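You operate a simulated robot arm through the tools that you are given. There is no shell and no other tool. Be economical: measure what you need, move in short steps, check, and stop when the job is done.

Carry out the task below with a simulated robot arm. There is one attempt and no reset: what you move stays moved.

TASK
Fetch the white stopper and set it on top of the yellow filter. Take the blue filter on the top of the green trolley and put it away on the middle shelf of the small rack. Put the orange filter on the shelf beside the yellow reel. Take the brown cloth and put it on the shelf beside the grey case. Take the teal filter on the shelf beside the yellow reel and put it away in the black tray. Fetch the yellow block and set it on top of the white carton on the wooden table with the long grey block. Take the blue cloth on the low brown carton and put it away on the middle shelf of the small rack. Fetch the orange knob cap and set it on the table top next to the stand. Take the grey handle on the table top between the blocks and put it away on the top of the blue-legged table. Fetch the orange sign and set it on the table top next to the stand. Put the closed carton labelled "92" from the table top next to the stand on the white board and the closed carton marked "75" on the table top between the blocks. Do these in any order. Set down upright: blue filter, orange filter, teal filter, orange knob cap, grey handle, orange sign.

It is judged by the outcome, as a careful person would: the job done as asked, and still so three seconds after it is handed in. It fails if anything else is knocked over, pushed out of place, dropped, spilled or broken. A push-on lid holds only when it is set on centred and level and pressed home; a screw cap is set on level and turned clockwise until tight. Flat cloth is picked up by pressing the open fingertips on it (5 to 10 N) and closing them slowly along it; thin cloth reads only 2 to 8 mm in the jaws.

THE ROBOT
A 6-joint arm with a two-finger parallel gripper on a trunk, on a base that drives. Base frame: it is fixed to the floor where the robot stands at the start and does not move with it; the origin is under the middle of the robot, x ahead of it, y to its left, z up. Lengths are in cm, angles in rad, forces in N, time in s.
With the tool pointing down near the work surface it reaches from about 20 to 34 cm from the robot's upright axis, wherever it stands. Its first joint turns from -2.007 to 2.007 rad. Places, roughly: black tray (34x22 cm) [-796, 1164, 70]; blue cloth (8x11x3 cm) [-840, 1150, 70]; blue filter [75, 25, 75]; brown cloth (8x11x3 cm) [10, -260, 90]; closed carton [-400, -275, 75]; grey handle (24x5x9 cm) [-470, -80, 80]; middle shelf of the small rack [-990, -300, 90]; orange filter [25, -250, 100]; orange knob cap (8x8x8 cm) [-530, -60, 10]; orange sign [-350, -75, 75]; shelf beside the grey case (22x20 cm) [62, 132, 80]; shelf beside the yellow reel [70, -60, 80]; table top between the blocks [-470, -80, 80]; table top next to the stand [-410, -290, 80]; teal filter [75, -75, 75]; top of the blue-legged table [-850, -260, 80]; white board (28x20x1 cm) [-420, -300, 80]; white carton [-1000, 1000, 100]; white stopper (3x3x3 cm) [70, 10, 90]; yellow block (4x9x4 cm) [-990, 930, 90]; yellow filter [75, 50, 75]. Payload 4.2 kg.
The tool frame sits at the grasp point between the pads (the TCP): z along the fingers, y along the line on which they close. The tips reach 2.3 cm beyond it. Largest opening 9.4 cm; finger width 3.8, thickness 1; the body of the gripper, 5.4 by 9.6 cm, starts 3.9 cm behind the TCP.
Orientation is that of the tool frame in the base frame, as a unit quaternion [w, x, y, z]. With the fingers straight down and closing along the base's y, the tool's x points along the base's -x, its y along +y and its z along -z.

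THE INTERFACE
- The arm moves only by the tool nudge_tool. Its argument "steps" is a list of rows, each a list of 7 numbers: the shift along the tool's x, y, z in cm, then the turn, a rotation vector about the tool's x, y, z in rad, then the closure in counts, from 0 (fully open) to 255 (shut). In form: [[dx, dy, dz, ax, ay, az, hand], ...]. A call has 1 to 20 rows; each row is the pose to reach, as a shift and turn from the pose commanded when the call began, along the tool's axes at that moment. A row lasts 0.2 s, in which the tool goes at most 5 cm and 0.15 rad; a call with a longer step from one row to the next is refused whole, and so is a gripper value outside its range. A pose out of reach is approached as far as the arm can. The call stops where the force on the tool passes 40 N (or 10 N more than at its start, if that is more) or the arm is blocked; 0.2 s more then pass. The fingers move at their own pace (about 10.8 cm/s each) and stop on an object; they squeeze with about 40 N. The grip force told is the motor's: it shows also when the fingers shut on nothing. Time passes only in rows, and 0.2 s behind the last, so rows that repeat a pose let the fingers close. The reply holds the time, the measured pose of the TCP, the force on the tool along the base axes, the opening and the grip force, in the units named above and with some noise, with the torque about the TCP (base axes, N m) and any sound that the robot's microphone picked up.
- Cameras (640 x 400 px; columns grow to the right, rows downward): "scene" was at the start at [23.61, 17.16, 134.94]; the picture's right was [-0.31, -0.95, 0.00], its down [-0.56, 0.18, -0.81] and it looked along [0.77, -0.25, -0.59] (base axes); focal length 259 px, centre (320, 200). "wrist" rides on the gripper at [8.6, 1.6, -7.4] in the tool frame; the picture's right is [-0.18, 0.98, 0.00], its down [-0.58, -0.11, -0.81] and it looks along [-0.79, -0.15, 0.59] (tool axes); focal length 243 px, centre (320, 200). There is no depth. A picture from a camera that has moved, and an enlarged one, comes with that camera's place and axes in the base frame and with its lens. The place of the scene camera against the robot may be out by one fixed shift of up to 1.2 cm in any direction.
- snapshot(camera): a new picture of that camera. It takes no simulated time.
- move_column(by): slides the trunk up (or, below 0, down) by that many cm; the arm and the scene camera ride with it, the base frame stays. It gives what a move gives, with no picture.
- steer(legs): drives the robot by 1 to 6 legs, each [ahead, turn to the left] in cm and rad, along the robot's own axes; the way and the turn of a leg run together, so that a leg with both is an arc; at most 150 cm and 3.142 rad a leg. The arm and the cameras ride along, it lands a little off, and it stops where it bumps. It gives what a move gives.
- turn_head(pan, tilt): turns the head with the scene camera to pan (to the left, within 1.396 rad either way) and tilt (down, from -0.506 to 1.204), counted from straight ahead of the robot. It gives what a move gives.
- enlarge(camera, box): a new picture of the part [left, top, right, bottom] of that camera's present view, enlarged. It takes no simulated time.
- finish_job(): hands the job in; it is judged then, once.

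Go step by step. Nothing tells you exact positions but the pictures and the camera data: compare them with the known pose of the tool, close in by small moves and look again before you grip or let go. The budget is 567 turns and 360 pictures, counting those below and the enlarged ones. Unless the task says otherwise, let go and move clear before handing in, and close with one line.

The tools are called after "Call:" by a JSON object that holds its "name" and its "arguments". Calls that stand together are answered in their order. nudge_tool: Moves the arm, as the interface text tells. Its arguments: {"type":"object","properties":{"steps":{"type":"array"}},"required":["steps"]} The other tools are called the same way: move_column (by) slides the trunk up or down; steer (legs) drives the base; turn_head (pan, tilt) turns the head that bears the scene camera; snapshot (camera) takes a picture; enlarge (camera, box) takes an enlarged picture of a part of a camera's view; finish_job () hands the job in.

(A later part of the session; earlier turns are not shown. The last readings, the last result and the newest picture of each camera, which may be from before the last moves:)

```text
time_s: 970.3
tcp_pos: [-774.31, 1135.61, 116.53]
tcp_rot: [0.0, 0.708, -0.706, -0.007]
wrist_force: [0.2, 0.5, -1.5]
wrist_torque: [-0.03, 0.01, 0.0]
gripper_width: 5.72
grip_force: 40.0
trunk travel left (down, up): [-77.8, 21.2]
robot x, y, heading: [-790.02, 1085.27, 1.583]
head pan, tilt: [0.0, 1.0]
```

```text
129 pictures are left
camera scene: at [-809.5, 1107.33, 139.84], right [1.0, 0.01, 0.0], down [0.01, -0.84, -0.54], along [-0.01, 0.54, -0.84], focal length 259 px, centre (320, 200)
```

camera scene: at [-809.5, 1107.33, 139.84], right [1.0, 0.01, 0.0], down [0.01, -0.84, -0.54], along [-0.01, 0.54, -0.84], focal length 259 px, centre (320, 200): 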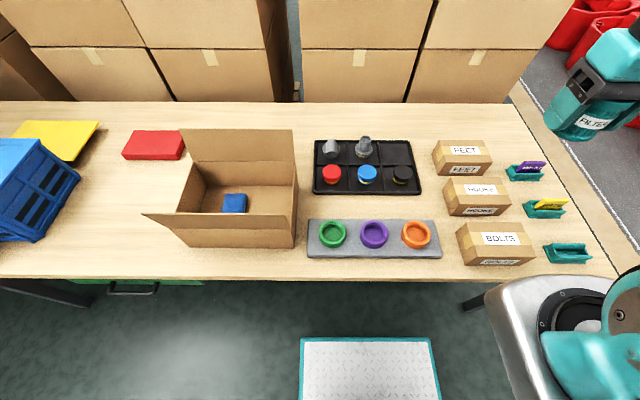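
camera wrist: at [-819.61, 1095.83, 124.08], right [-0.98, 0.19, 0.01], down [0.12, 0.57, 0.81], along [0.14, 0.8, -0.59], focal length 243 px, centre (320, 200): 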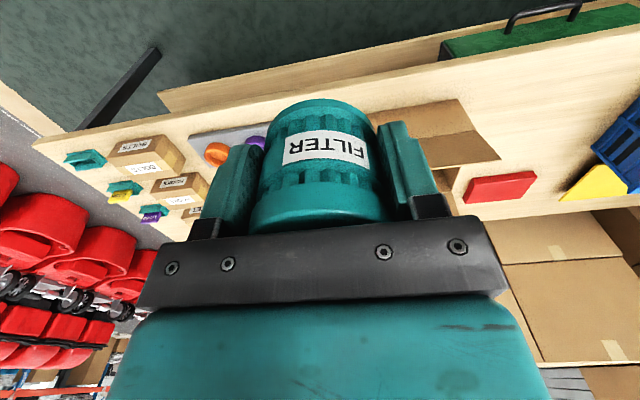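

Call:
{"name": "steer", "arguments": {"legs": [[7, 0]]}}

Call:
{"name": "move_column", "arguments": {"by": -24}}

Call:
{"name": "nudge_tool", "arguments": {"steps": [[-4, 2, 0, 0, 0, 0, 255], [-8, 4, 0, 0, 0, 0, 255], [-12, 6, 0, 0, 0, 0, 255], [-16, 8, 0, 0, 0, 0, 255], [-20, 8, 0, 0, 0, 0, 255], [-24, 8, 0, 0, 0, 0, 255], [-28.5, 8, 0, 0, 0, 0, 255], [-28.5, 8, 0, 0, 0, 0, 255]]}}

Call:
{"name": "snapshot", "arguments": {"camera": "wrist"}}

Call:
{"name": "snapshot", "arguments": {"camera": "scene"}}

```text
time_s: 971.3
tcp_pos: [-774.56, 1142.72, 116.4]
tcp_rot: [0.001, 0.708, -0.706, -0.007]
wrist_force: [-0.1, -0.2, -0.1]
wrist_torque: [-0.01, -0.04, 0.0]
gripper_width: 5.75
grip_force: 40.0
trunk travel left (down, up): [-77.8, 21.2]
robot x, y, heading: [-789.73, 1092.08, 1.582]
head pan, tilt: [0.0, 1.0]
```

```text
time_s: 973.8
tcp_pos: [-774.45, 1142.79, 92.27]
tcp_rot: [0.0, 0.708, -0.706, -0.007]
wrist_force: [0.1, 0.2, -1.1]
wrist_torque: [-0.02, 0.0, 0.02]
gripper_width: 5.72
grip_force: 40.3
trunk travel left (down, up): [-53.8, 45.2]
robot x, y, heading: [-790.14, 1092.18, 1.587]
head pan, tilt: [0.0, 1.0]
```

```text
time_s: 975.6
tcp_pos: [-782.45, 1171.15, 92.62]
tcp_rot: [0.001, 0.708, -0.706, -0.007]
wrist_force: [-0.4, 0.4, -0.2]
wrist_torque: [-0.02, 0.0, 0.0]
gripper_width: 5.69
grip_force: 39.6
trunk travel left (down, up): [-53.8, 45.2]
robot x, y, heading: [-790.24, 1092.59, 1.582]
head pan, tilt: [0.0, 1.0]
```

```text
128 pictures are left
camera wrist: at [-783.96, 1162.4, 100.03], right [-0.98, 0.18, 0.01], down [0.12, 0.57, 0.81], along [0.14, 0.8, -0.59], focal length 243 px, centre (320, 200)
```

wrist: 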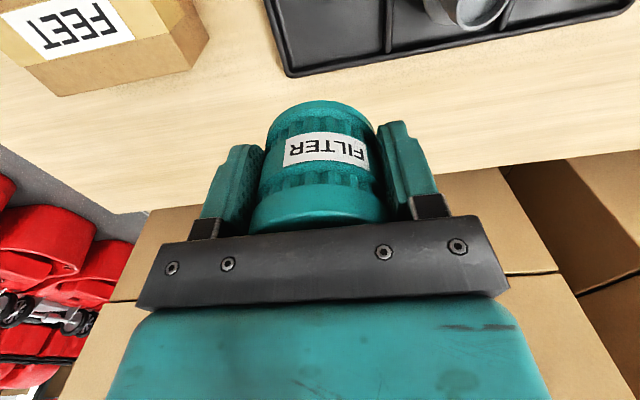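

```text
127 pictures are left
camera scene: at [-809.57, 1114.46, 115.83], right [1.0, 0.01, 0.0], down [0.01, -0.84, -0.54], along [-0.01, 0.54, -0.84], focal length 259 px, centre (320, 200)
```

scene: 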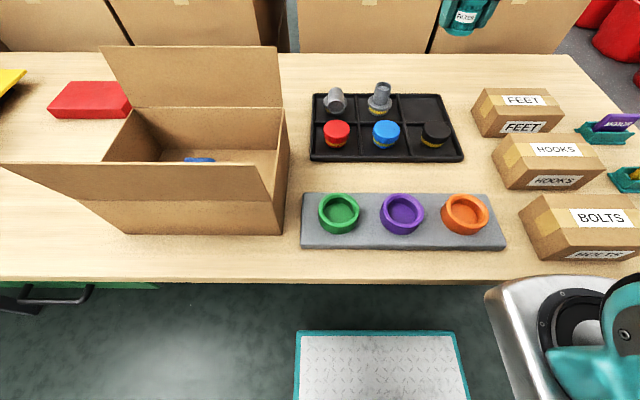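

Tray corner triangulates to (-778.4,1176.4, z≈72), so the cell centre is about (-784,1171). I align and lower.

Call:
{"name": "nudge_tool", "arguments": {"steps": [[0, 1.7, 2, 0, 0, 0, 255], [0, 1.7, 6, 0, 0, 0, 255], [0, 1.7, 10, 0, 0, 0, 255], [0, 1.7, 14, 0, 0, 0, 255], [0, 1.7, 14, 0, 0, 0, 255]]}}

Call:
{"name": "snapshot", "arguments": {"camera": "wrist"}}

Call:
{"name": "enlarge", "arguments": {"camera": "scene", "box": [300, 60, 480, 180]}}

```text
time_s: 976.8
tcp_pos: [-784.26, 1171.3, 78.7]
tcp_rot: [0.0, 0.708, -0.706, -0.008]
wrist_force: [-0.4, 0.2, -1.1]
wrist_torque: [-0.05, 0.0, 0.01]
gripper_width: 5.74
grip_force: 39.7
trunk travel left (down, up): [-53.8, 45.2]
robot x, y, heading: [-790.31, 1092.29, 1.577]
head pan, tilt: [0.0, 1.0]
```

```text
126 pictures are left
camera wrist: at [-785.81, 1162.6, 86.12], right [-0.98, 0.18, 0.01], down [0.12, 0.57, 0.81], along [0.14, 0.8, -0.59], focal length 243 px, centre (320, 200)
```

wrist: 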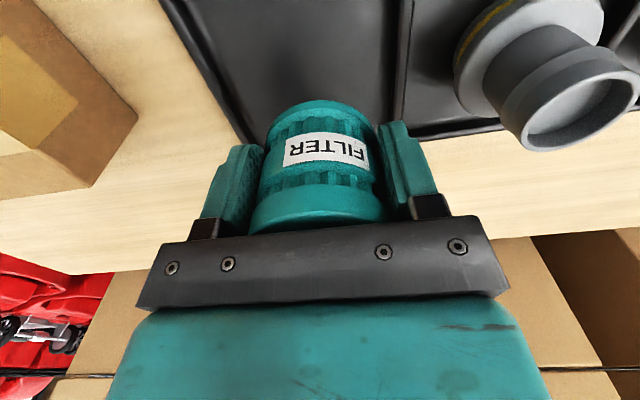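

```text
3.33 times, centred on (390, 120) of scene
camera zoom: at [-809.57, 1114.46, 115.83], right [1.0, 0.01, 0.0], down [0.01, -0.84, -0.54], along [-0.01, 0.54, -0.84], focal length 863 px, centre (87, 467)
```

zoom: 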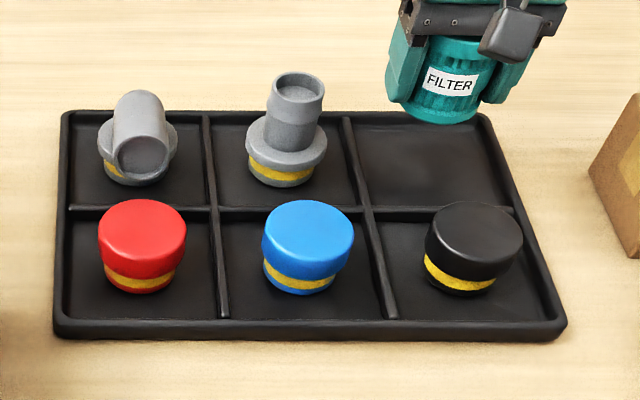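

Call:
{"name": "nudge_tool", "arguments": {"steps": [[1.2, -0.9, 1, 0, 0, 0, 255], [1.2, -0.9, 2.5, 0, 0, 0, 255], [1.2, -0.9, 3.2, 0, 0, 0, 255], [1.2, -0.9, 3.2, 0, 0, 0, 255]]}}

Call:
{"name": "snapshot", "arguments": {"camera": "wrist"}}

Call:
{"name": "enlarge", "arguments": {"camera": "scene", "box": [300, 60, 480, 180]}}

```text
time_s: 977.8
tcp_pos: [-783.52, 1170.14, 75.48]
tcp_rot: [0.0, 0.708, -0.706, -0.007]
wrist_force: [0.2, -0.6, -0.4]
wrist_torque: [0.02, 0.0, -0.03]
gripper_width: 5.73
grip_force: 40.0
trunk travel left (down, up): [-53.8, 45.2]
robot x, y, heading: [-790.0, 1092.07, 1.581]
head pan, tilt: [0.0, 1.0]
```

```text
124 pictures are left
camera wrist: at [-785.03, 1161.41, 82.9], right [-0.98, 0.18, 0.01], down [0.12, 0.57, 0.81], along [0.14, 0.8, -0.59], focal length 243 px, centre (320, 200)
```

wrist: 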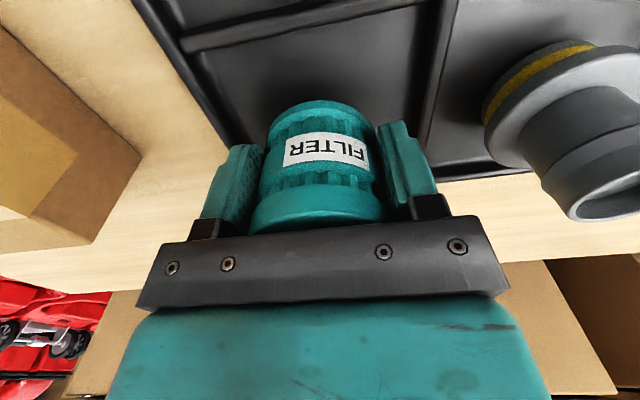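

```text
3.33 times, centred on (390, 120) of scene
camera zoom: at [-809.57, 1114.47, 115.83], right [1.0, 0.01, 0.0], down [0.01, -0.84, -0.54], along [-0.01, 0.54, -0.84], focal length 863 px, centre (87, 467)
```

zoom: 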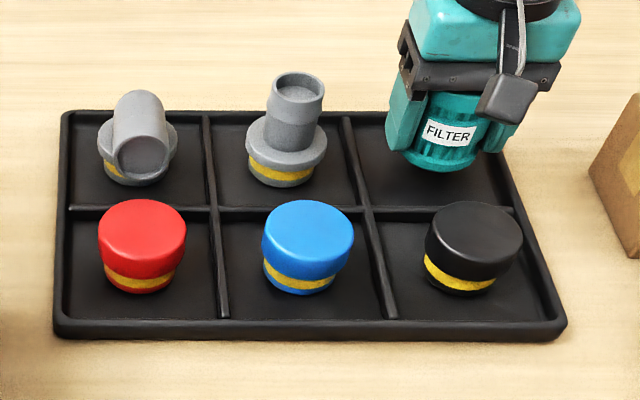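

Call:
{"name": "nudge_tool", "arguments": {"steps": [[0, 0, 0.5, 0, 0, 0, 255], [0, 0, 0.9, 0, 0, 0, 255]]}}

Call:
{"name": "nudge_tool", "arguments": {"steps": [[0, 0, 0.35, 0, 0, 0, 255], [0, 0, 0.35, 0, 0, 0, 255]]}}

Call:
{"name": "nudge_tool", "arguments": {"steps": [[0, 0, 0.35, 0, 0, 0, 255], [0, 0, 0.35, 0, 0, 0, 255]]}}

Call:
{"name": "nudge_tool", "arguments": {"steps": [[0, 0, 0.35, 0, 0, 0, 255], [0, 0, 0.35, 0, 0, 0, 255]]}}

```text
time_s: 978.4
tcp_pos: [-783.51, 1170.17, 74.74]
tcp_rot: [0.001, 0.708, -0.706, -0.007]
wrist_force: [0.0, -0.1, 0.2]
wrist_torque: [0.0, -0.05, 0.0]
gripper_width: 5.74
grip_force: 39.3
trunk travel left (down, up): [-53.8, 45.2]
robot x, y, heading: [-789.86, 1092.38, 1.583]
head pan, tilt: [0.0, 1.0]
```

```text
time_s: 979.0
tcp_pos: [-783.51, 1170.23, 74.32]
tcp_rot: [0.0, 0.709, -0.706, -0.007]
wrist_force: [0.1, -0.4, 0.3]
wrist_torque: [0.02, 0.03, 0.01]
gripper_width: 5.73
grip_force: 39.7
trunk travel left (down, up): [-53.8, 45.2]
robot x, y, heading: [-790.2, 1091.9, 1.581]
head pan, tilt: [0.0, 1.0]
```

```text
time_s: 979.6
tcp_pos: [-783.57, 1170.22, 73.96]
tcp_rot: [0.001, 0.709, -0.705, -0.006]
wrist_force: [0.1, -0.2, -0.3]
wrist_torque: [0.01, 0.04, 0.03]
gripper_width: 5.72
grip_force: 39.8
trunk travel left (down, up): [-53.8, 45.2]
robot x, y, heading: [-789.78, 1092.03, 1.578]
head pan, tilt: [0.0, 1.0]
```

```text
time_s: 980.2
tcp_pos: [-783.49, 1170.17, 73.86]
tcp_rot: [0.0, 0.708, -0.706, -0.007]
wrist_force: [-1.0, -1.9, 9.5]
wrist_torque: [0.0, -0.18, -0.05]
gripper_width: 5.69
grip_force: 40.1
trunk travel left (down, up): [-53.8, 45.2]
robot x, y, heading: [-789.76, 1091.94, 1.585]
head pan, tilt: [0.0, 1.0]
```

Call:
{"name": "nudge_tool", "arguments": {"steps": [[0, 0, -0.1, 0, 0, 0, 255], [0, 0, -0.1, 0, 0, 0, 95], [0, 0, -0.1, 0, 0, 0, 80], [0, 0, -0.1, 0, 0, 0, 68], [0, 0, -0.1, 0, 0, 0, 68], [0, 0, -3, 0, 0, 0, 68], [0, 0, -7, 0, 0, 0, 60], [0, 0, -11, 0, 0, 0, 40], [0, 0, -15, 0, 0, 0, 0]]}}

Call:
{"name": "enlarge", "arguments": {"camera": "scene", "box": [300, 60, 480, 180]}}

```text
time_s: 982.2
tcp_pos: [-783.31, 1170.14, 88.54]
tcp_rot: [0.001, 0.708, -0.706, -0.006]
wrist_force: [0.6, 0.6, 0.0]
wrist_torque: [-0.05, -0.02, 0.0]
gripper_width: 9.39
grip_force: 0.1
trunk travel left (down, up): [-53.8, 45.2]
robot x, y, heading: [-790.09, 1091.93, 1.586]
head pan, tilt: [0.0, 1.0]
```

```text
3.33 times, centred on (390, 120) of scene
camera zoom: at [-809.56, 1114.49, 115.82], right [1.0, 0.01, 0.0], down [0.01, -0.84, -0.54], along [-0.01, 0.54, -0.84], focal length 863 px, centre (87, 467)
```

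zoom: 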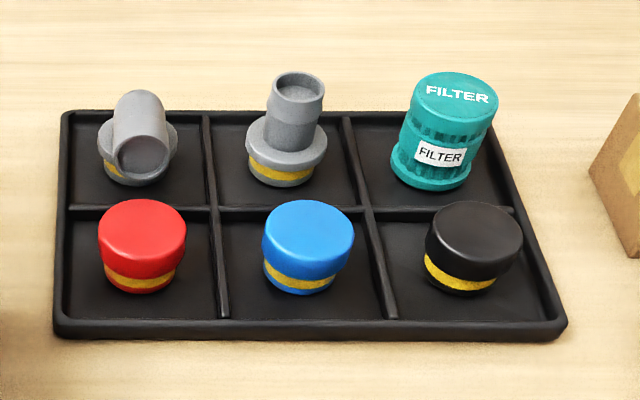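

The teal filter stands in the tray's empty cell. Next the yellow block: I tuck the arm and drive to the wooden table on the west wall.

Call:
{"name": "nudge_tool", "arguments": {"steps": [[4, 0, -3, 0, 0, 0, 0], [8, 0, -6, 0, 0, 0, 0], [12, 0, -9, 0, 0, 0, 0], [16, 0, -9, 0, 0, 0, 0], [20, 0, -9, 0, 0, 0, 0], [24, 0, -9, 0, 0, 0, 0], [28, 0, -9, 0, 0, 0, 0], [28, 0, -9, 0, 0, 0, 0]]}}

Call:
{"name": "steer", "arguments": {"legs": [[-42, 0], [0, 2.26], [130, 0], [0, -0.697]]}}

Call:
{"name": "turn_head", "arguments": {"pan": 0.0, "tilt": 0.6}}

Call:
{"name": "snapshot", "arguments": {"camera": "scene"}}

```text
time_s: 984.0
tcp_pos: [-783.09, 1141.77, 97.52]
tcp_rot: [0.001, 0.708, -0.706, -0.007]
wrist_force: [-0.1, 0.1, -0.1]
wrist_torque: [-0.02, 0.03, 0.01]
gripper_width: 9.39
grip_force: 0.1
trunk travel left (down, up): [-53.8, 45.2]
robot x, y, heading: [-789.99, 1092.06, 1.59]
head pan, tilt: [0.0, 1.0]
```

```text
time_s: 1000.0
tcp_pos: [-940.38, 976.03, 97.49]
tcp_rot: [0.005, 1.0, -0.015, -0.004]
wrist_force: [-0.6, -0.2, 0.0]
wrist_torque: [0.02, -0.01, -0.01]
gripper_width: 9.4
grip_force: 0.1
trunk travel left (down, up): [-53.8, 45.2]
robot x, y, heading: [-890.81, 967.81, 3.118]
head pan, tilt: [0.0, 1.0]
```

```text
time_s: 1000.9
tcp_pos: [-940.44, 975.97, 97.42]
tcp_rot: [0.004, 1.0, -0.015, -0.004]
wrist_force: [0.6, -0.1, 0.5]
wrist_torque: [-0.01, 0.01, -0.02]
gripper_width: 9.39
grip_force: 0.1
trunk travel left (down, up): [-53.8, 45.2]
robot x, y, heading: [-891.03, 967.94, 3.119]
head pan, tilt: [0.0, 0.6]
```

```text
121 pictures are left
camera scene: at [-915.34, 949.1, 119.03], right [0.02, 1.0, 0.0], down [0.57, -0.01, -0.82], along [-0.82, 0.02, -0.57], focal length 259 px, centre (320, 200)
```

scene: 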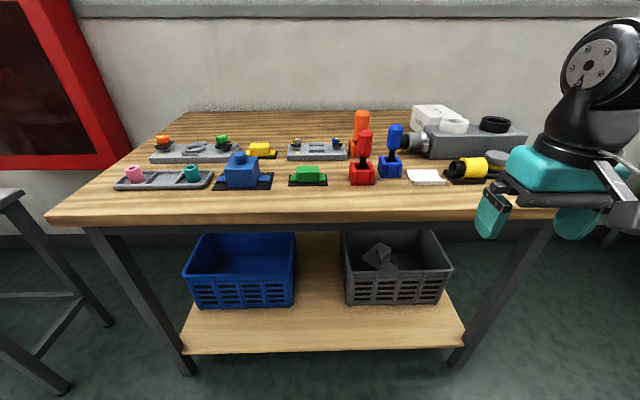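

Call:
{"name": "move_column", "arguments": {"by": 25}}

Call:
{"name": "turn_head", "arguments": {"pan": -0.1, "tilt": 0.75}}

Call:
{"name": "snapshot", "arguments": {"camera": "scene"}}

Call:
{"name": "snapshot", "arguments": {"camera": "wrist"}}

```text
time_s: 1003.4
tcp_pos: [-940.42, 976.06, 122.46]
tcp_rot: [0.005, 1.0, -0.014, -0.004]
wrist_force: [-0.6, -0.1, -0.8]
wrist_torque: [0.02, -0.03, 0.03]
gripper_width: 9.38
grip_force: 0.1
trunk travel left (down, up): [-78.8, 20.2]
robot x, y, heading: [-890.87, 967.39, 3.117]
head pan, tilt: [0.0, 0.6]
```

```text
time_s: 1004.1
tcp_pos: [-940.44, 976.06, 122.39]
tcp_rot: [0.006, 1.0, -0.015, -0.004]
wrist_force: [-0.3, -0.3, -0.2]
wrist_torque: [-0.02, -0.03, 0.0]
gripper_width: 9.41
grip_force: 0.1
trunk travel left (down, up): [-78.8, 20.2]
robot x, y, heading: [-890.77, 967.53, 3.119]
head pan, tilt: [-0.099, 0.75]
```

```text
120 pictures are left
camera scene: at [-914.73, 949.91, 142.75], right [0.12, 0.99, 0.0], down [0.68, -0.08, -0.73], along [-0.73, 0.09, -0.68], focal length 259 px, centre (320, 200)
```

scene: 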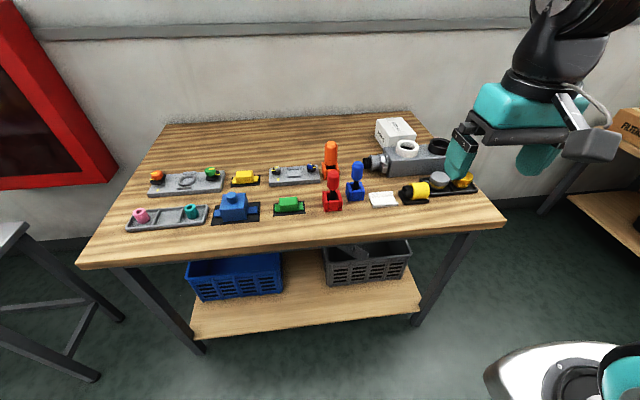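

```text
119 pictures are left
camera wrist: at [-931.7, 974.24, 129.83], right [-0.21, -0.98, 0.01], down [-0.57, 0.13, 0.81], along [-0.79, 0.17, -0.59], focal length 243 px, centre (320, 200)
```

wrist: 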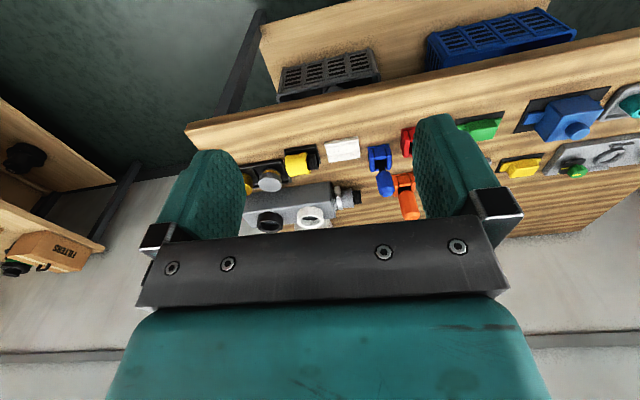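

Yellow block at about (-988,933), white FUSES carton at about (-1003,991), table near z 84. I drive 36 cm closer.

Call:
{"name": "steer", "arguments": {"legs": [[36, 0.022]]}}

Call:
{"name": "turn_head", "arguments": {"pan": 0.0, "tilt": 1.0}}

Call:
{"name": "snapshot", "arguments": {"camera": "scene"}}

```text
time_s: 1006.4
tcp_pos: [-976.64, 975.05, 122.39]
tcp_rot: [0.005, 1.0, -0.001, -0.004]
wrist_force: [0.0, -0.2, -0.1]
wrist_torque: [0.01, 0.03, -0.02]
gripper_width: 9.4
grip_force: 0.1
trunk travel left (down, up): [-78.8, 20.2]
robot x, y, heading: [-927.06, 967.85, -3.141]
head pan, tilt: [-0.099, 0.75]
```

```text
time_s: 1007.2
tcp_pos: [-976.6, 974.98, 122.29]
tcp_rot: [0.006, 1.0, 0.0, -0.005]
wrist_force: [-0.4, -0.6, 0.7]
wrist_torque: [-0.02, 0.01, 0.02]
gripper_width: 9.41
grip_force: 0.1
trunk travel left (down, up): [-78.8, 20.2]
robot x, y, heading: [-926.65, 967.98, -3.138]
head pan, tilt: [0.0, 1.0]
```

```text
118 pictures are left
camera scene: at [-948.97, 948.8, 140.84], right [0.0, 1.0, 0.0], down [0.84, 0.0, -0.54], along [-0.54, 0.0, -0.84], focal length 259 px, centre (320, 200)
```

scene: 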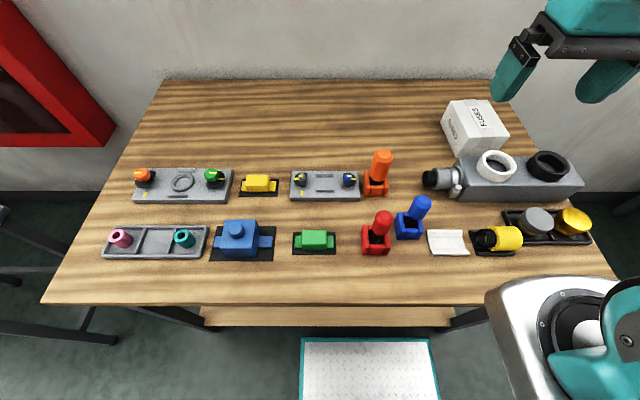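

Call:
{"name": "nudge_tool", "arguments": {"steps": [[-1, 4, 0, 0, 0, -0.14, 0], [-2, 8, 0, 0, 0, -0.28, 0], [-3, 12, 0, 0, 0, -0.42, 0], [-4, 16, 0, 0, 0, -0.56, 0], [-5, 20, 0, 0, 0, -0.7, 0], [-6, 24, 0, 0, 0, -0.84, 0], [-7, 28, 0, 0, 0, -0.98, 0], [-8, 32, 0, 0, 0, -1.12, 0], [-9, 36, 0, 0, 0, -1.26, 0], [-10.5, 40, 0, 0, 0, -1.4, 0], [-11.4, 41.7, 0, 0, 0, -1.54, 0], [-11.4, 41.7, 3, 0, 0, -1.57, 0], [-11.4, 41.7, 7, 0, 0, -1.57, 0], [-11.4, 41.7, 11, 0, 0, -1.57, 0], [-11.4, 41.7, 15, 0, 0, -1.57, 0], [-11.4, 41.7, 19, 0, 0, -1.57, 0], [-11.4, 41.7, 21, 0, 0, -1.57, 0], [-11.4, 41.7, 21, 0, 0, -1.57, 0]]}}

Call:
{"name": "snapshot", "arguments": {"camera": "wrist"}}

Call:
{"name": "snapshot", "arguments": {"camera": "scene"}}

```text
time_s: 1011.0
tcp_pos: [-988.32, 933.12, 101.88]
tcp_rot: [0.0, 0.708, 0.706, -0.007]
wrist_force: [0.2, -0.4, -0.3]
wrist_torque: [-0.03, -0.02, -0.02]
gripper_width: 9.42
grip_force: 0.0
trunk travel left (down, up): [-78.8, 20.2]
robot x, y, heading: [-926.97, 967.74, -3.137]
head pan, tilt: [0.0, 1.0]
```

```text
117 pictures are left
camera wrist: at [-986.63, 941.81, 109.27], right [0.98, -0.19, -0.01], down [-0.1, -0.57, 0.81], along [-0.16, -0.8, -0.58], focal length 243 px, centre (320, 200)
```

wrist: 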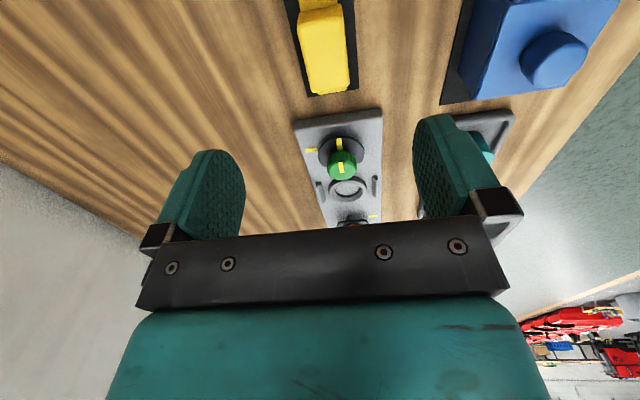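

```text
116 pictures are left
camera scene: at [-948.97, 948.79, 140.83], right [0.0, 1.0, 0.0], down [0.84, 0.0, -0.54], along [-0.54, 0.0, -0.84], focal length 259 px, centre (320, 200)
```

scene: 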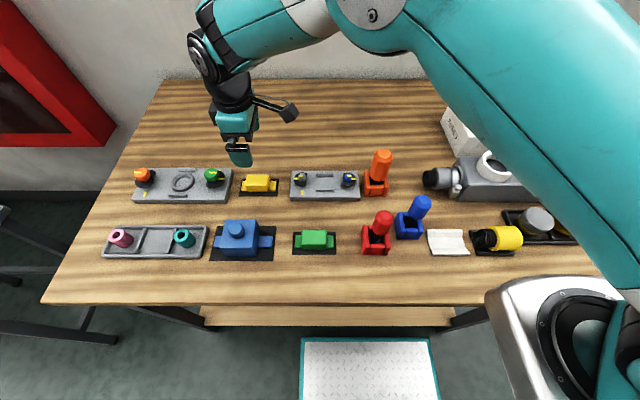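

Call:
{"name": "nudge_tool", "arguments": {"steps": [[0, 0, 4, 0, 0, 0, 0], [0, 0, 8, 0, 0, 0, 40], [0, 0, 12, 0, 0, 0, 60], [0, 0, 14, 0, 0, 0, 60], [0, 0, 14, 0, 0, 0, 60]]}}

Call:
{"name": "snapshot", "arguments": {"camera": "wrist"}}

Call:
{"name": "enlarge", "arguments": {"camera": "scene", "box": [190, 110, 330, 220]}}

```text
time_s: 1012.2
tcp_pos: [-988.71, 932.96, 87.94]
tcp_rot: [0.0, 0.708, 0.706, -0.008]
wrist_force: [0.5, -0.3, 0.1]
wrist_torque: [-0.01, -0.02, 0.02]
gripper_width: 7.16
grip_force: 0.0
trunk travel left (down, up): [-78.8, 20.2]
robot x, y, heading: [-927.1, 967.96, -3.139]
head pan, tilt: [0.0, 1.0]
```

```text
115 pictures are left
camera wrist: at [-986.89, 941.73, 95.37], right [0.98, -0.19, -0.01], down [-0.1, -0.57, 0.81], along [-0.16, -0.8, -0.58], focal length 243 px, centre (320, 200)
```

wrist: 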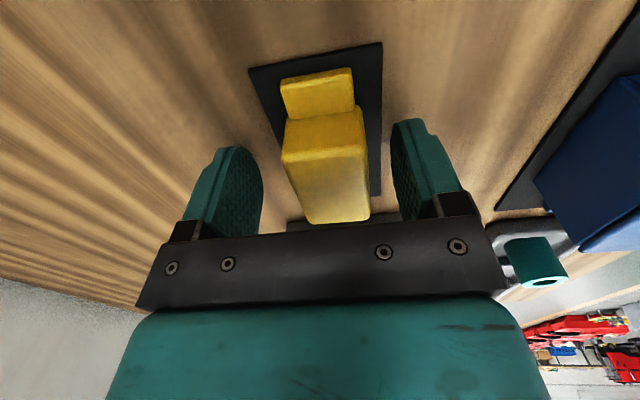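

```text
3.64 times, centred on (260, 165) of scene
camera zoom: at [-948.96, 948.79, 140.83], right [0.0, 1.0, 0.0], down [0.84, 0.0, -0.54], along [-0.54, 0.0, -0.84], focal length 942 px, centre (538, 327)
```

zoom: 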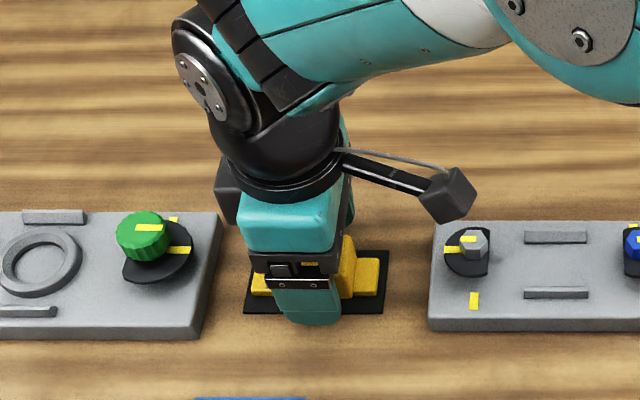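

Call:
{"name": "nudge_tool", "arguments": {"steps": [[0, 0, 1, 0, 0, 0, 60], [0, 0, 2, 0, 0, 0, 60], [0, 0, 2, 0, 0, 0, 60]]}}

Call:
{"name": "nudge_tool", "arguments": {"steps": [[0, 0, 0, 0, 0, 0, 100], [0, 0, 0, 0, 0, 0, 140], [0, 0, 0, 0, 0, 0, 180], [0, 0, 0, 0, 0, 0, 255], [0, 0, 0, 0, 0, 0, 255]]}}

Call:
{"name": "snapshot", "arguments": {"camera": "wrist"}}

```text
time_s: 1012.7
tcp_pos: [-988.71, 932.96, 87.5]
tcp_rot: [0.0, 0.709, 0.705, -0.007]
wrist_force: [5.6, 10.4, 21.9]
wrist_torque: [0.63, -1.07, 0.41]
gripper_width: 7.47
grip_force: 2.6
trunk travel left (down, up): [-78.8, 20.2]
robot x, y, heading: [-926.87, 967.84, -3.137]
head pan, tilt: [0.0, 1.0]
stopped in row 2: the force on the tool passed its limit at 52 N (the readings are from after the stop); the commanded pose is now the measured one
```

```text
time_s: 1013.1
tcp_pos: [-988.39, 932.95, 87.3]
tcp_rot: [0.0, 0.706, 0.708, -0.003]
wrist_force: [13.1, 8.7, 21.1]
wrist_torque: [0.58, -1.0, 0.17]
gripper_width: 6.21
grip_force: 5.9
trunk travel left (down, up): [-78.8, 20.2]
robot x, y, heading: [-926.91, 967.63, -3.132]
head pan, tilt: [0.0, 1.0]
stopped in row 1: the force on the tool passed its limit at 43 N (the readings are from after the stop); the commanded pose is now the measured one
```

```text
113 pictures are left
camera wrist: at [-986.73, 941.57, 94.7], right [0.98, -0.18, 0.0], down [-0.1, -0.58, 0.81], along [-0.15, -0.8, -0.59], focal length 243 px, centre (320, 200)
```

wrist: 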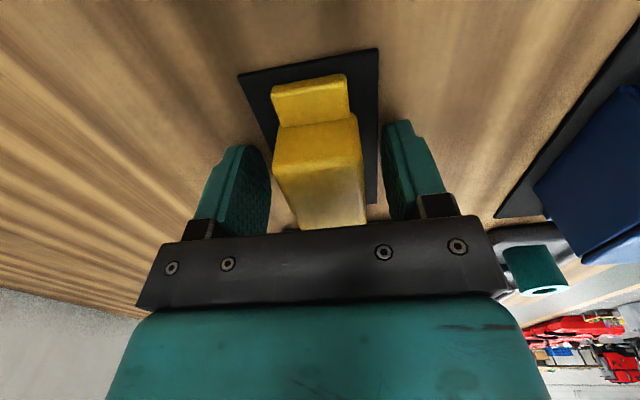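

Call:
{"name": "nudge_tool", "arguments": {"steps": [[0, 0, -0.8, 0, 0, 0, 115], [0, 0, -0.8, 0, 0, 0, 115], [0, 0, -0.8, 0, 0, 0, 150], [0, 0, -0.8, 0, 0, 0, 200], [0, 0, -0.8, 0, 0, 0, 255], [0, 0, -0.8, 0, 0, 0, 255]]}}

Call:
{"name": "snapshot", "arguments": {"camera": "wrist"}}

```text
time_s: 1014.5
tcp_pos: [-988.69, 932.89, 88.16]
tcp_rot: [0.001, 0.707, 0.707, -0.005]
wrist_force: [-7.2, -0.5, 5.8]
wrist_torque: [-0.17, 0.07, -0.11]
gripper_width: 3.57
grip_force: 40.3
trunk travel left (down, up): [-78.8, 20.2]
robot x, y, heading: [-927.13, 967.89, -3.14]
head pan, tilt: [0.0, 1.0]
```

```text
112 pictures are left
camera wrist: at [-987.0, 941.52, 95.4], right [0.98, -0.18, -0.01], down [-0.1, -0.57, 0.81], along [-0.15, -0.8, -0.58], focal length 243 px, centre (320, 200)
```

wrist: 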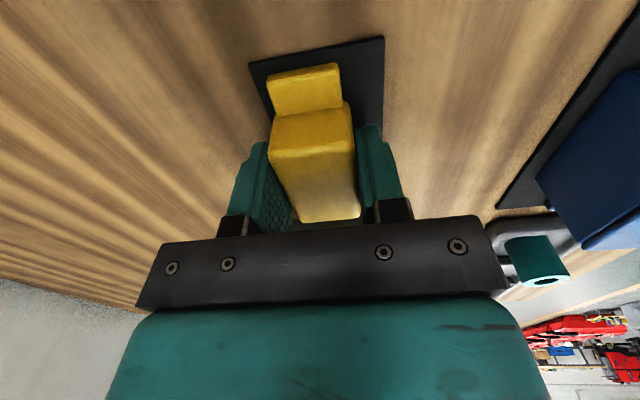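

Call:
{"name": "nudge_tool", "arguments": {"steps": [[0, 0, -1.5, 0, 0, 0, 255], [0, 0, -4, 0, 0, 0, 255], [0, 0, -8, 0, 0, 0, 255], [0, 0, -8, 0, 0, 0, 255]]}}

Call:
{"name": "snapshot", "arguments": {"camera": "wrist"}}

Call:
{"name": "snapshot", "arguments": {"camera": "scene"}}

```text
time_s: 1015.5
tcp_pos: [-988.72, 932.86, 96.0]
tcp_rot: [0.0, 0.707, 0.707, -0.003]
wrist_force: [-0.2, 0.4, -3.0]
wrist_torque: [0.04, 0.0, -0.01]
gripper_width: 3.6
grip_force: 39.9
trunk travel left (down, up): [-78.8, 20.2]
robot x, y, heading: [-926.79, 968.12, -3.138]
head pan, tilt: [0.0, 1.0]
```

```text
111 pictures are left
camera wrist: at [-987.0, 941.59, 103.35], right [0.98, -0.18, 0.0], down [-0.1, -0.58, 0.81], along [-0.15, -0.8, -0.59], focal length 243 px, centre (320, 200)
```

wrist: 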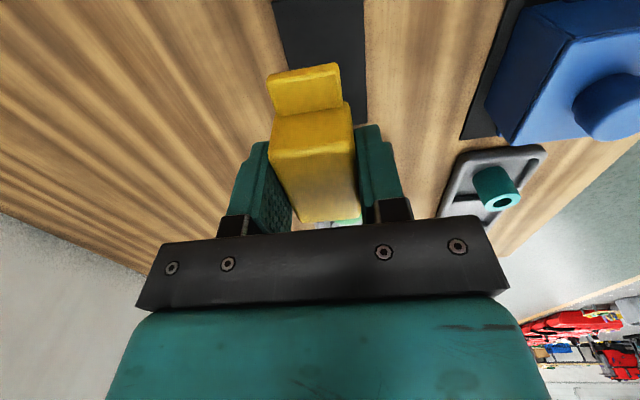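

```text
110 pictures are left
camera scene: at [-948.97, 948.8, 140.83], right [0.0, 1.0, 0.0], down [0.84, 0.0, -0.54], along [-0.54, 0.0, -0.84], focal length 259 px, centre (320, 200)
```

scene: 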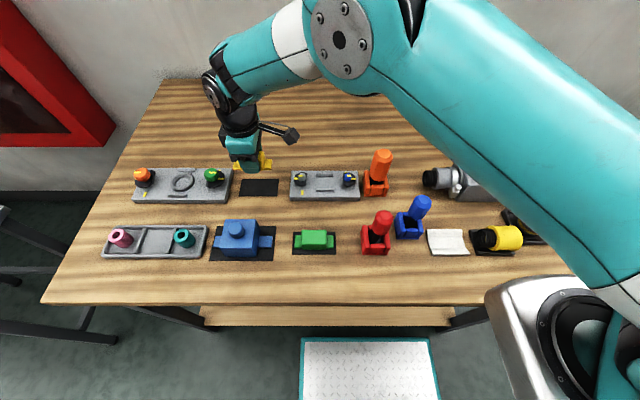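

Block lifted (mat stays). I rise and move over to the white carton.

Call:
{"name": "nudge_tool", "arguments": {"steps": [[0, 0, -4, 0, 0, 0, 255], [0, 0, -8, 0, 0, 0, 255], [0, 0, -12, 0, 0, 0, 255], [0, 0, -16, 0, 0, 0, 255], [2, 0, -20, 0, 0, 0, 255], [6, -1, -22, 0, 0, 0, 255], [10, -2, -22, 0, 0, 0, 255], [14, -3, -22, 0, 0, 0, 255], [18, -4, -22, 0, 0, 0, 255], [22, -5, -22, 0, 0, 0, 255], [26, -6, -22, 0, 0, 0, 255], [30, -7, -22, 0, 0, 0, 255], [34, -8, -22, 0, 0, 0, 255], [38, -9, -22, 0, 0, 0, 255], [42, -10, -22, 0, 0, 0, 255], [46, -11, -22, 0, 0, 0, 255], [50, -11.3, -22, 0, 0, 0, 255], [50, -11.3, -22, 0, 0, 0, 255]]}}

Call:
{"name": "snapshot", "arguments": {"camera": "wrist"}}

Call:
{"name": "snapshot", "arguments": {"camera": "scene"}}

```text
time_s: 1019.3
tcp_pos: [-999.8, 983.17, 117.68]
tcp_rot: [0.002, 0.707, 0.708, -0.005]
wrist_force: [-0.5, 0.2, -2.5]
wrist_torque: [0.0, 0.05, 0.02]
gripper_width: 3.56
grip_force: 40.1
trunk travel left (down, up): [-78.8, 20.2]
robot x, y, heading: [-926.75, 968.11, -3.136]
head pan, tilt: [0.0, 1.0]
```

```text
109 pictures are left
camera wrist: at [-998.23, 991.84, 124.95], right [0.98, -0.18, 0.0], down [-0.1, -0.58, 0.81], along [-0.15, -0.8, -0.58], focal length 243 px, centre (320, 200)
```

wrist: 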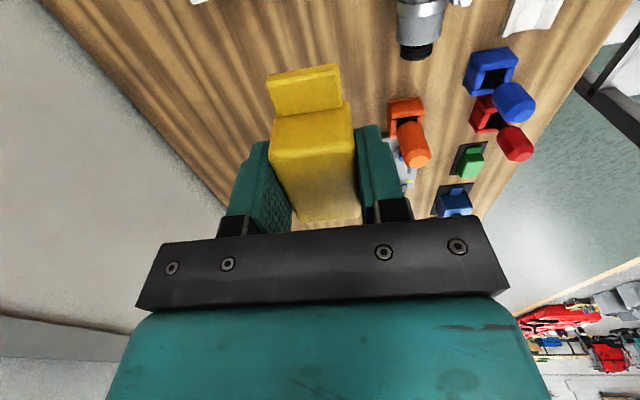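

```text
108 pictures are left
camera scene: at [-948.96, 948.82, 140.83], right [0.0, 1.0, 0.0], down [0.84, 0.0, -0.54], along [-0.54, 0.0, -0.84], focal length 259 px, centre (320, 200)
```

scene: 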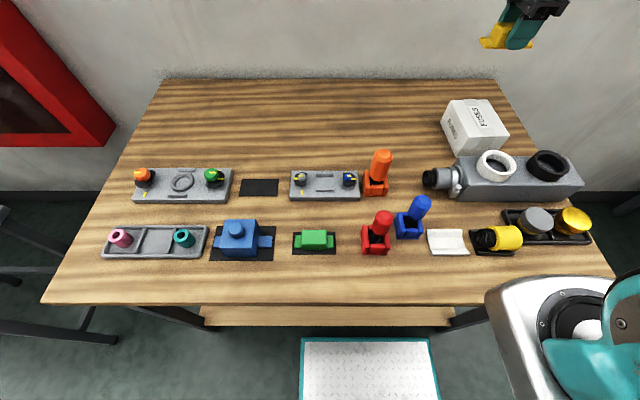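

Call:
{"name": "enlarge", "arguments": {"camera": "scene", "box": [420, 80, 600, 200]}}

```text
3.33 times, centred on (510, 140) of scene
camera zoom: at [-948.96, 948.82, 140.83], right [0.0, 1.0, 0.0], down [0.84, 0.0, -0.54], along [-0.54, 0.0, -0.84], focal length 863 px, centre (-313, 400)
```

zoom: 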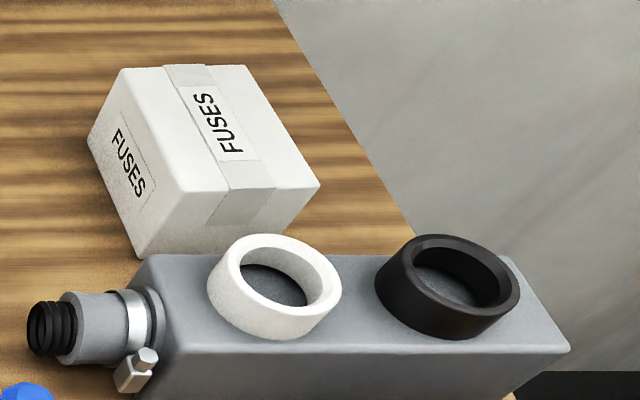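

Carton top: x -1016..-1000, y 988..999.5, z≈91.7. I'll set the block at about (-1004.5,994.4).

Call:
{"name": "nudge_tool", "arguments": {"steps": [[3.5, -1.5, 0, 0, 0, 0, 255], [7, -3, 0, 0, 0, 0, 255], [11.2, -4.7, 0, 0, 0, 0, 255], [11.2, -4.7, 4, 0, 0, 0, 255], [11.2, -4.7, 8, 0, 0, 0, 255], [11.2, -4.7, 12, 0, 0, 0, 255], [11.2, -4.7, 16, 0, 0, 0, 255], [11.2, -4.7, 19, 0, 0, 0, 255], [11.2, -4.7, 19, 0, 0, 0, 255]]}}

Call:
{"name": "enlarge", "arguments": {"camera": "scene", "box": [420, 60, 600, 180]}}

Call:
{"name": "snapshot", "arguments": {"camera": "wrist"}}

```text
time_s: 1021.3
tcp_pos: [-1004.56, 994.18, 98.6]
tcp_rot: [0.001, 0.707, 0.708, -0.005]
wrist_force: [0.0, -0.3, -1.8]
wrist_torque: [0.01, 0.01, 0.0]
gripper_width: 3.56
grip_force: 40.0
trunk travel left (down, up): [-78.8, 20.2]
robot x, y, heading: [-926.81, 967.63, -3.135]
head pan, tilt: [0.0, 1.0]
```

```text
3.33 times, centred on (510, 120) of scene
camera zoom: at [-948.96, 948.82, 140.83], right [0.0, 1.0, 0.0], down [0.84, 0.0, -0.54], along [-0.54, 0.0, -0.84], focal length 863 px, centre (-313, 467)
```

zoom: 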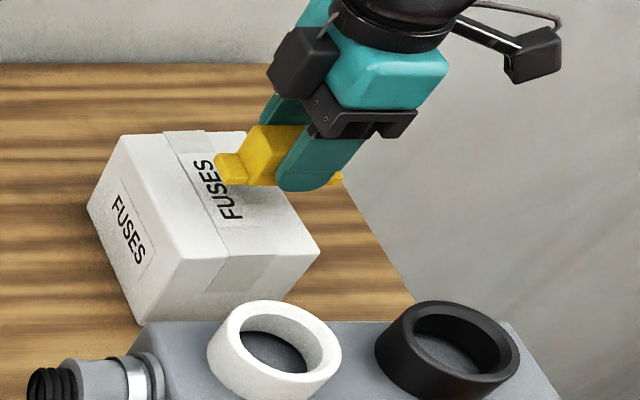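

```text
105 pictures are left
camera wrist: at [-1002.95, 1002.9, 106.03], right [0.98, -0.18, 0.0], down [-0.1, -0.58, 0.81], along [-0.15, -0.8, -0.58], focal length 243 px, centre (320, 200)
```

wrist: 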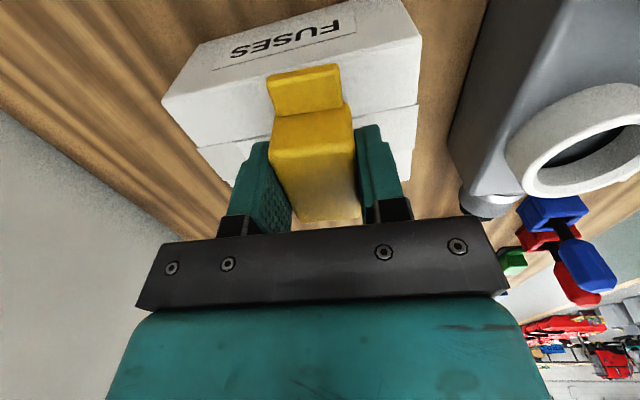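

Call:
{"name": "nudge_tool", "arguments": {"steps": [[-1.3, 0, 0.8, 0, 0, 0, 255], [-2.5, 0, 1.6, 0, 0, 0, 255], [-2.5, 0, 2.2, 0, 0, 0, 255], [-2.5, 0, 2.2, 0, 0, 0, 255]]}}

Call:
{"name": "enlarge", "arguments": {"camera": "scene", "box": [420, 60, 600, 180]}}

Call:
{"name": "snapshot", "arguments": {"camera": "wrist"}}

```text
time_s: 1022.3
tcp_pos: [-1004.64, 991.68, 96.47]
tcp_rot: [0.001, 0.707, 0.708, -0.004]
wrist_force: [-0.5, 0.2, -1.3]
wrist_torque: [0.03, -0.02, -0.03]
gripper_width: 3.56
grip_force: 40.0
trunk travel left (down, up): [-78.8, 20.2]
robot x, y, heading: [-926.85, 968.1, -3.139]
head pan, tilt: [0.0, 1.0]
```

```text
3.33 times, centred on (510, 120) of scene
camera zoom: at [-948.96, 948.82, 140.83], right [0.0, 1.0, 0.0], down [0.84, 0.0, -0.54], along [-0.54, 0.0, -0.84], focal length 863 px, centre (-313, 467)
```

zoom: 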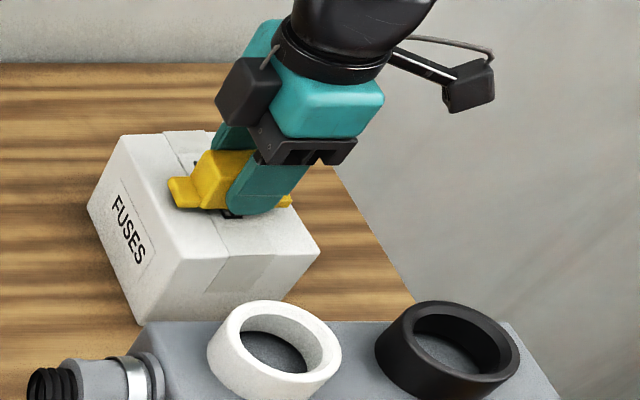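

```text
103 pictures are left
camera wrist: at [-1002.97, 1000.35, 103.8], right [0.98, -0.18, 0.0], down [-0.1, -0.58, 0.81], along [-0.15, -0.8, -0.58], focal length 243 px, centre (320, 200)
```

wrist: 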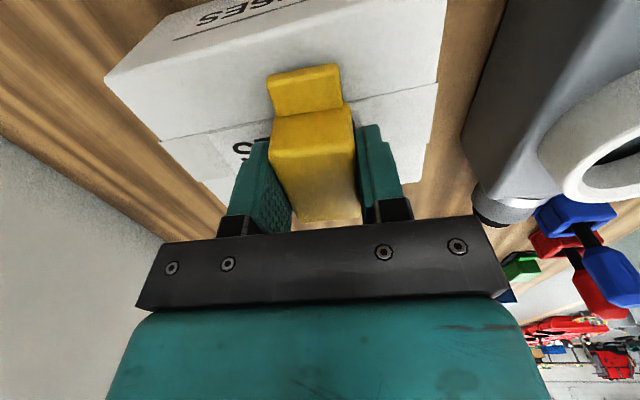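

Call:
{"name": "nudge_tool", "arguments": {"steps": [[0, 0, 0.6, 0, 0, 0, 255], [0, 0, 1.2, 0, 0, 0, 255], [0, 0, 1.2, 0, 0, 0, 255]]}}

Call:
{"name": "nudge_tool", "arguments": {"steps": [[0, 0, 0.35, 0, 0, 0, 255], [0, 0, 0.35, 0, 0, 0, 255]]}}

Call:
{"name": "nudge_tool", "arguments": {"steps": [[0, 0, 0.35, 0, 0, 0, 255], [0, 0, 0.35, 0, 0, 0, 255]]}}

```text
time_s: 1023.1
tcp_pos: [-1004.64, 991.64, 95.57]
tcp_rot: [-0.002, 0.707, 0.707, -0.007]
wrist_force: [2.8, -0.1, 25.8]
wrist_torque: [-0.03, -0.55, 0.05]
gripper_width: 3.59
grip_force: 40.0
trunk travel left (down, up): [-78.8, 20.2]
robot x, y, heading: [-926.89, 968.07, -3.139]
head pan, tilt: [0.0, 1.0]
```

```text
time_s: 1023.6
tcp_pos: [-1004.71, 991.66, 95.35]
tcp_rot: [-0.004, 0.707, 0.707, -0.007]
wrist_force: [4.7, -1.7, 16.2]
wrist_torque: [-0.22, -0.46, -0.08]
gripper_width: 3.56
grip_force: 40.2
trunk travel left (down, up): [-78.8, 20.2]
robot x, y, heading: [-926.75, 968.01, -3.138]
head pan, tilt: [0.0, 1.0]
stopped in row 2: the force on the tool passed its limit at 41 N (the readings are from after the stop); the commanded pose is now the measured one
```

```text
time_s: 1024.1
tcp_pos: [-1004.92, 991.7, 95.38]
tcp_rot: [-0.004, 0.707, 0.707, -0.008]
wrist_force: [3.5, -1.1, 18.2]
wrist_torque: [-0.19, -0.48, -0.04]
gripper_width: 3.56
grip_force: 40.0
trunk travel left (down, up): [-78.8, 20.2]
robot x, y, heading: [-926.85, 968.06, -3.142]
head pan, tilt: [0.0, 1.0]
stopped in row 2: the force on the tool passed its limit at 42 N (the readings are from after the stop); the commanded pose is now the measured one
```

Call:
{"name": "nudge_tool", "arguments": {"steps": [[0, 0, -0.15, 0, 0, 0, 255], [0, 0, -0.15, 0, 0, 0, 150], [0, 0, -0.15, 0, 0, 0, 130], [0, 0, -0.15, 0, 0, 0, 100], [0, 0, -0.15, 0, 0, 0, 60], [0, 0, -0.15, 0, 0, 0, 60], [0, 0, -3, 0, 0, 0, 60], [0, 0, -7, 0, 0, 0, 60], [0, 0, -11, 0, 0, 0, 60], [0, 0, -15, 0, 0, 0, 60], [0, 0, -19, 0, 0, 0, 60]]}}

Call:
{"name": "enlarge", "arguments": {"camera": "scene", "box": [420, 60, 600, 180]}}

```text
time_s: 1026.5
tcp_pos: [-1004.63, 991.8, 114.05]
tcp_rot: [-0.003, 0.707, 0.708, -0.006]
wrist_force: [-0.5, 0.6, -0.4]
wrist_torque: [0.02, -0.02, 0.0]
gripper_width: 7.18
grip_force: 0.0
trunk travel left (down, up): [-78.8, 20.2]
robot x, y, heading: [-927.1, 968.21, -3.135]
head pan, tilt: [0.0, 1.0]
```

```text
3.33 times, centred on (510, 120) of scene
camera zoom: at [-948.99, 948.83, 140.82], right [0.0, 1.0, 0.0], down [0.84, 0.0, -0.54], along [-0.54, 0.0, -0.84], focal length 863 px, centre (-313, 467)
```

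zoom: 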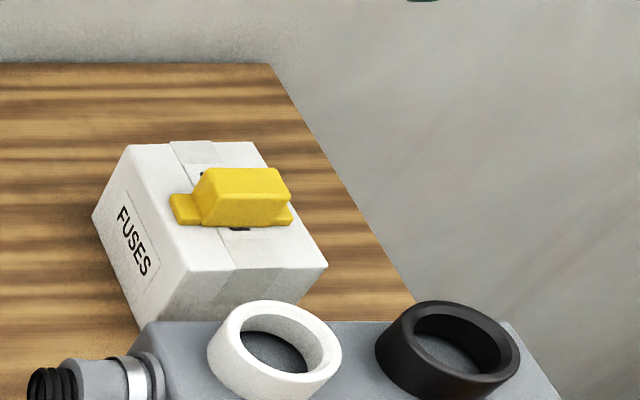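

The yellow block rests on the white carton. Last item: the blue cloth in the brown carton on the north table. I tuck the arm and drive there.

Call:
{"name": "nudge_tool", "arguments": {"steps": [[-3, 2.5, -1, 0, 0, 0.14, 0], [-6, 5, -2, 0, 0, 0.28, 0], [-9, 7.5, -3, 0, 0, 0.42, 0], [-12, 10, -3, 0, 0, 0.56, 0], [-15, 12.5, -3, 0, 0, 0.7, 0], [-18, 15, -3, 0, 0, 0.84, 0], [-21, 17.5, -3, 0, 0, 0.98, 0], [-24, 20, -3, 0, 0, 1.12, 0], [-26, 23, -3, 0, 0, 1.26, 0], [-28, 26, -3, 0, 0, 1.4, 0], [-28, 27.5, -3, 0, 0, 1.54, 0], [-28, 27.5, -3, 0, 0, 1.57, 0], [-28, 27.5, -3, 0, 0, 1.57, 0]]}}

Call:
{"name": "steer", "arguments": {"legs": [[-40, 0], [0, -1.945], [112, 0], [0, 0.374]]}}

Call:
{"name": "turn_head", "arguments": {"pan": 0.0, "tilt": 1.1}}

Call:
{"name": "snapshot", "arguments": {"camera": "scene"}}

Call:
{"name": "snapshot", "arguments": {"camera": "wrist"}}

```text
time_s: 1029.3
tcp_pos: [-977.05, 963.82, 116.85]
tcp_rot: [0.003, 1.0, 0.001, -0.007]
wrist_force: [-0.4, -0.7, -0.6]
wrist_torque: [0.0, 0.0, 0.0]
gripper_width: 9.43
grip_force: 0.1
trunk travel left (down, up): [-78.8, 20.2]
robot x, y, heading: [-927.05, 968.09, -3.14]
head pan, tilt: [0.0, 1.0]
```

```text
time_s: 1042.9
tcp_pos: [-848.83, 1120.81, 116.82]
tcp_rot: [0.003, -0.704, 0.711, 0.007]
wrist_force: [-0.1, 0.8, 0.6]
wrist_torque: [-0.01, -0.01, -0.01]
gripper_width: 9.41
grip_force: 0.0
trunk travel left (down, up): [-78.8, 20.2]
robot x, y, heading: [-845.28, 1070.81, 1.564]
head pan, tilt: [0.0, 1.0]
```

```text
time_s: 1043.5
tcp_pos: [-848.83, 1120.91, 116.88]
tcp_rot: [0.003, -0.704, 0.71, 0.007]
wrist_force: [-0.1, 0.4, 0.6]
wrist_torque: [-0.02, 0.03, 0.02]
gripper_width: 9.39
grip_force: 0.1
trunk travel left (down, up): [-78.8, 20.2]
robot x, y, heading: [-845.14, 1070.89, 1.562]
head pan, tilt: [0.0, 1.1]
```

```text
101 pictures are left
camera scene: at [-864.38, 1092.74, 140.18], right [1.0, -0.01, 0.0], down [-0.01, -0.89, -0.45], along [0.0, 0.45, -0.89], focal length 259 px, centre (320, 200)
```

scene: 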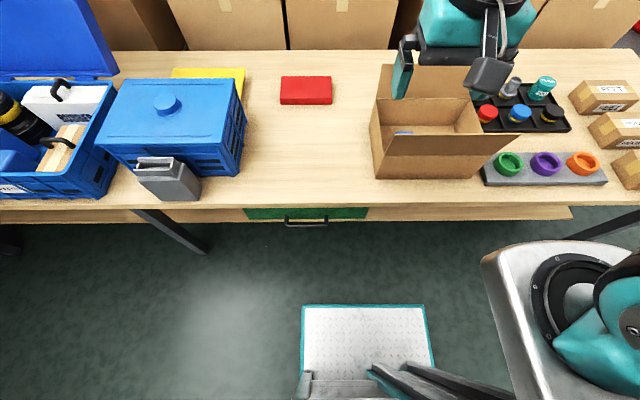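

```text
100 pictures are left
camera wrist: at [-850.37, 1112.1, 124.19], right [-0.98, 0.19, 0.01], down [0.12, 0.57, 0.81], along [0.15, 0.8, -0.58], focal length 243 px, centre (320, 200)
```

wrist: 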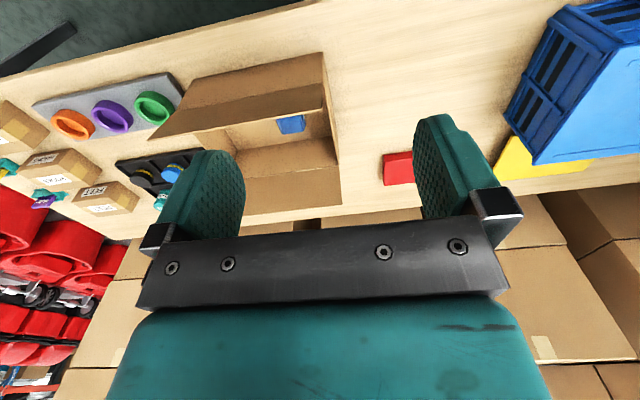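

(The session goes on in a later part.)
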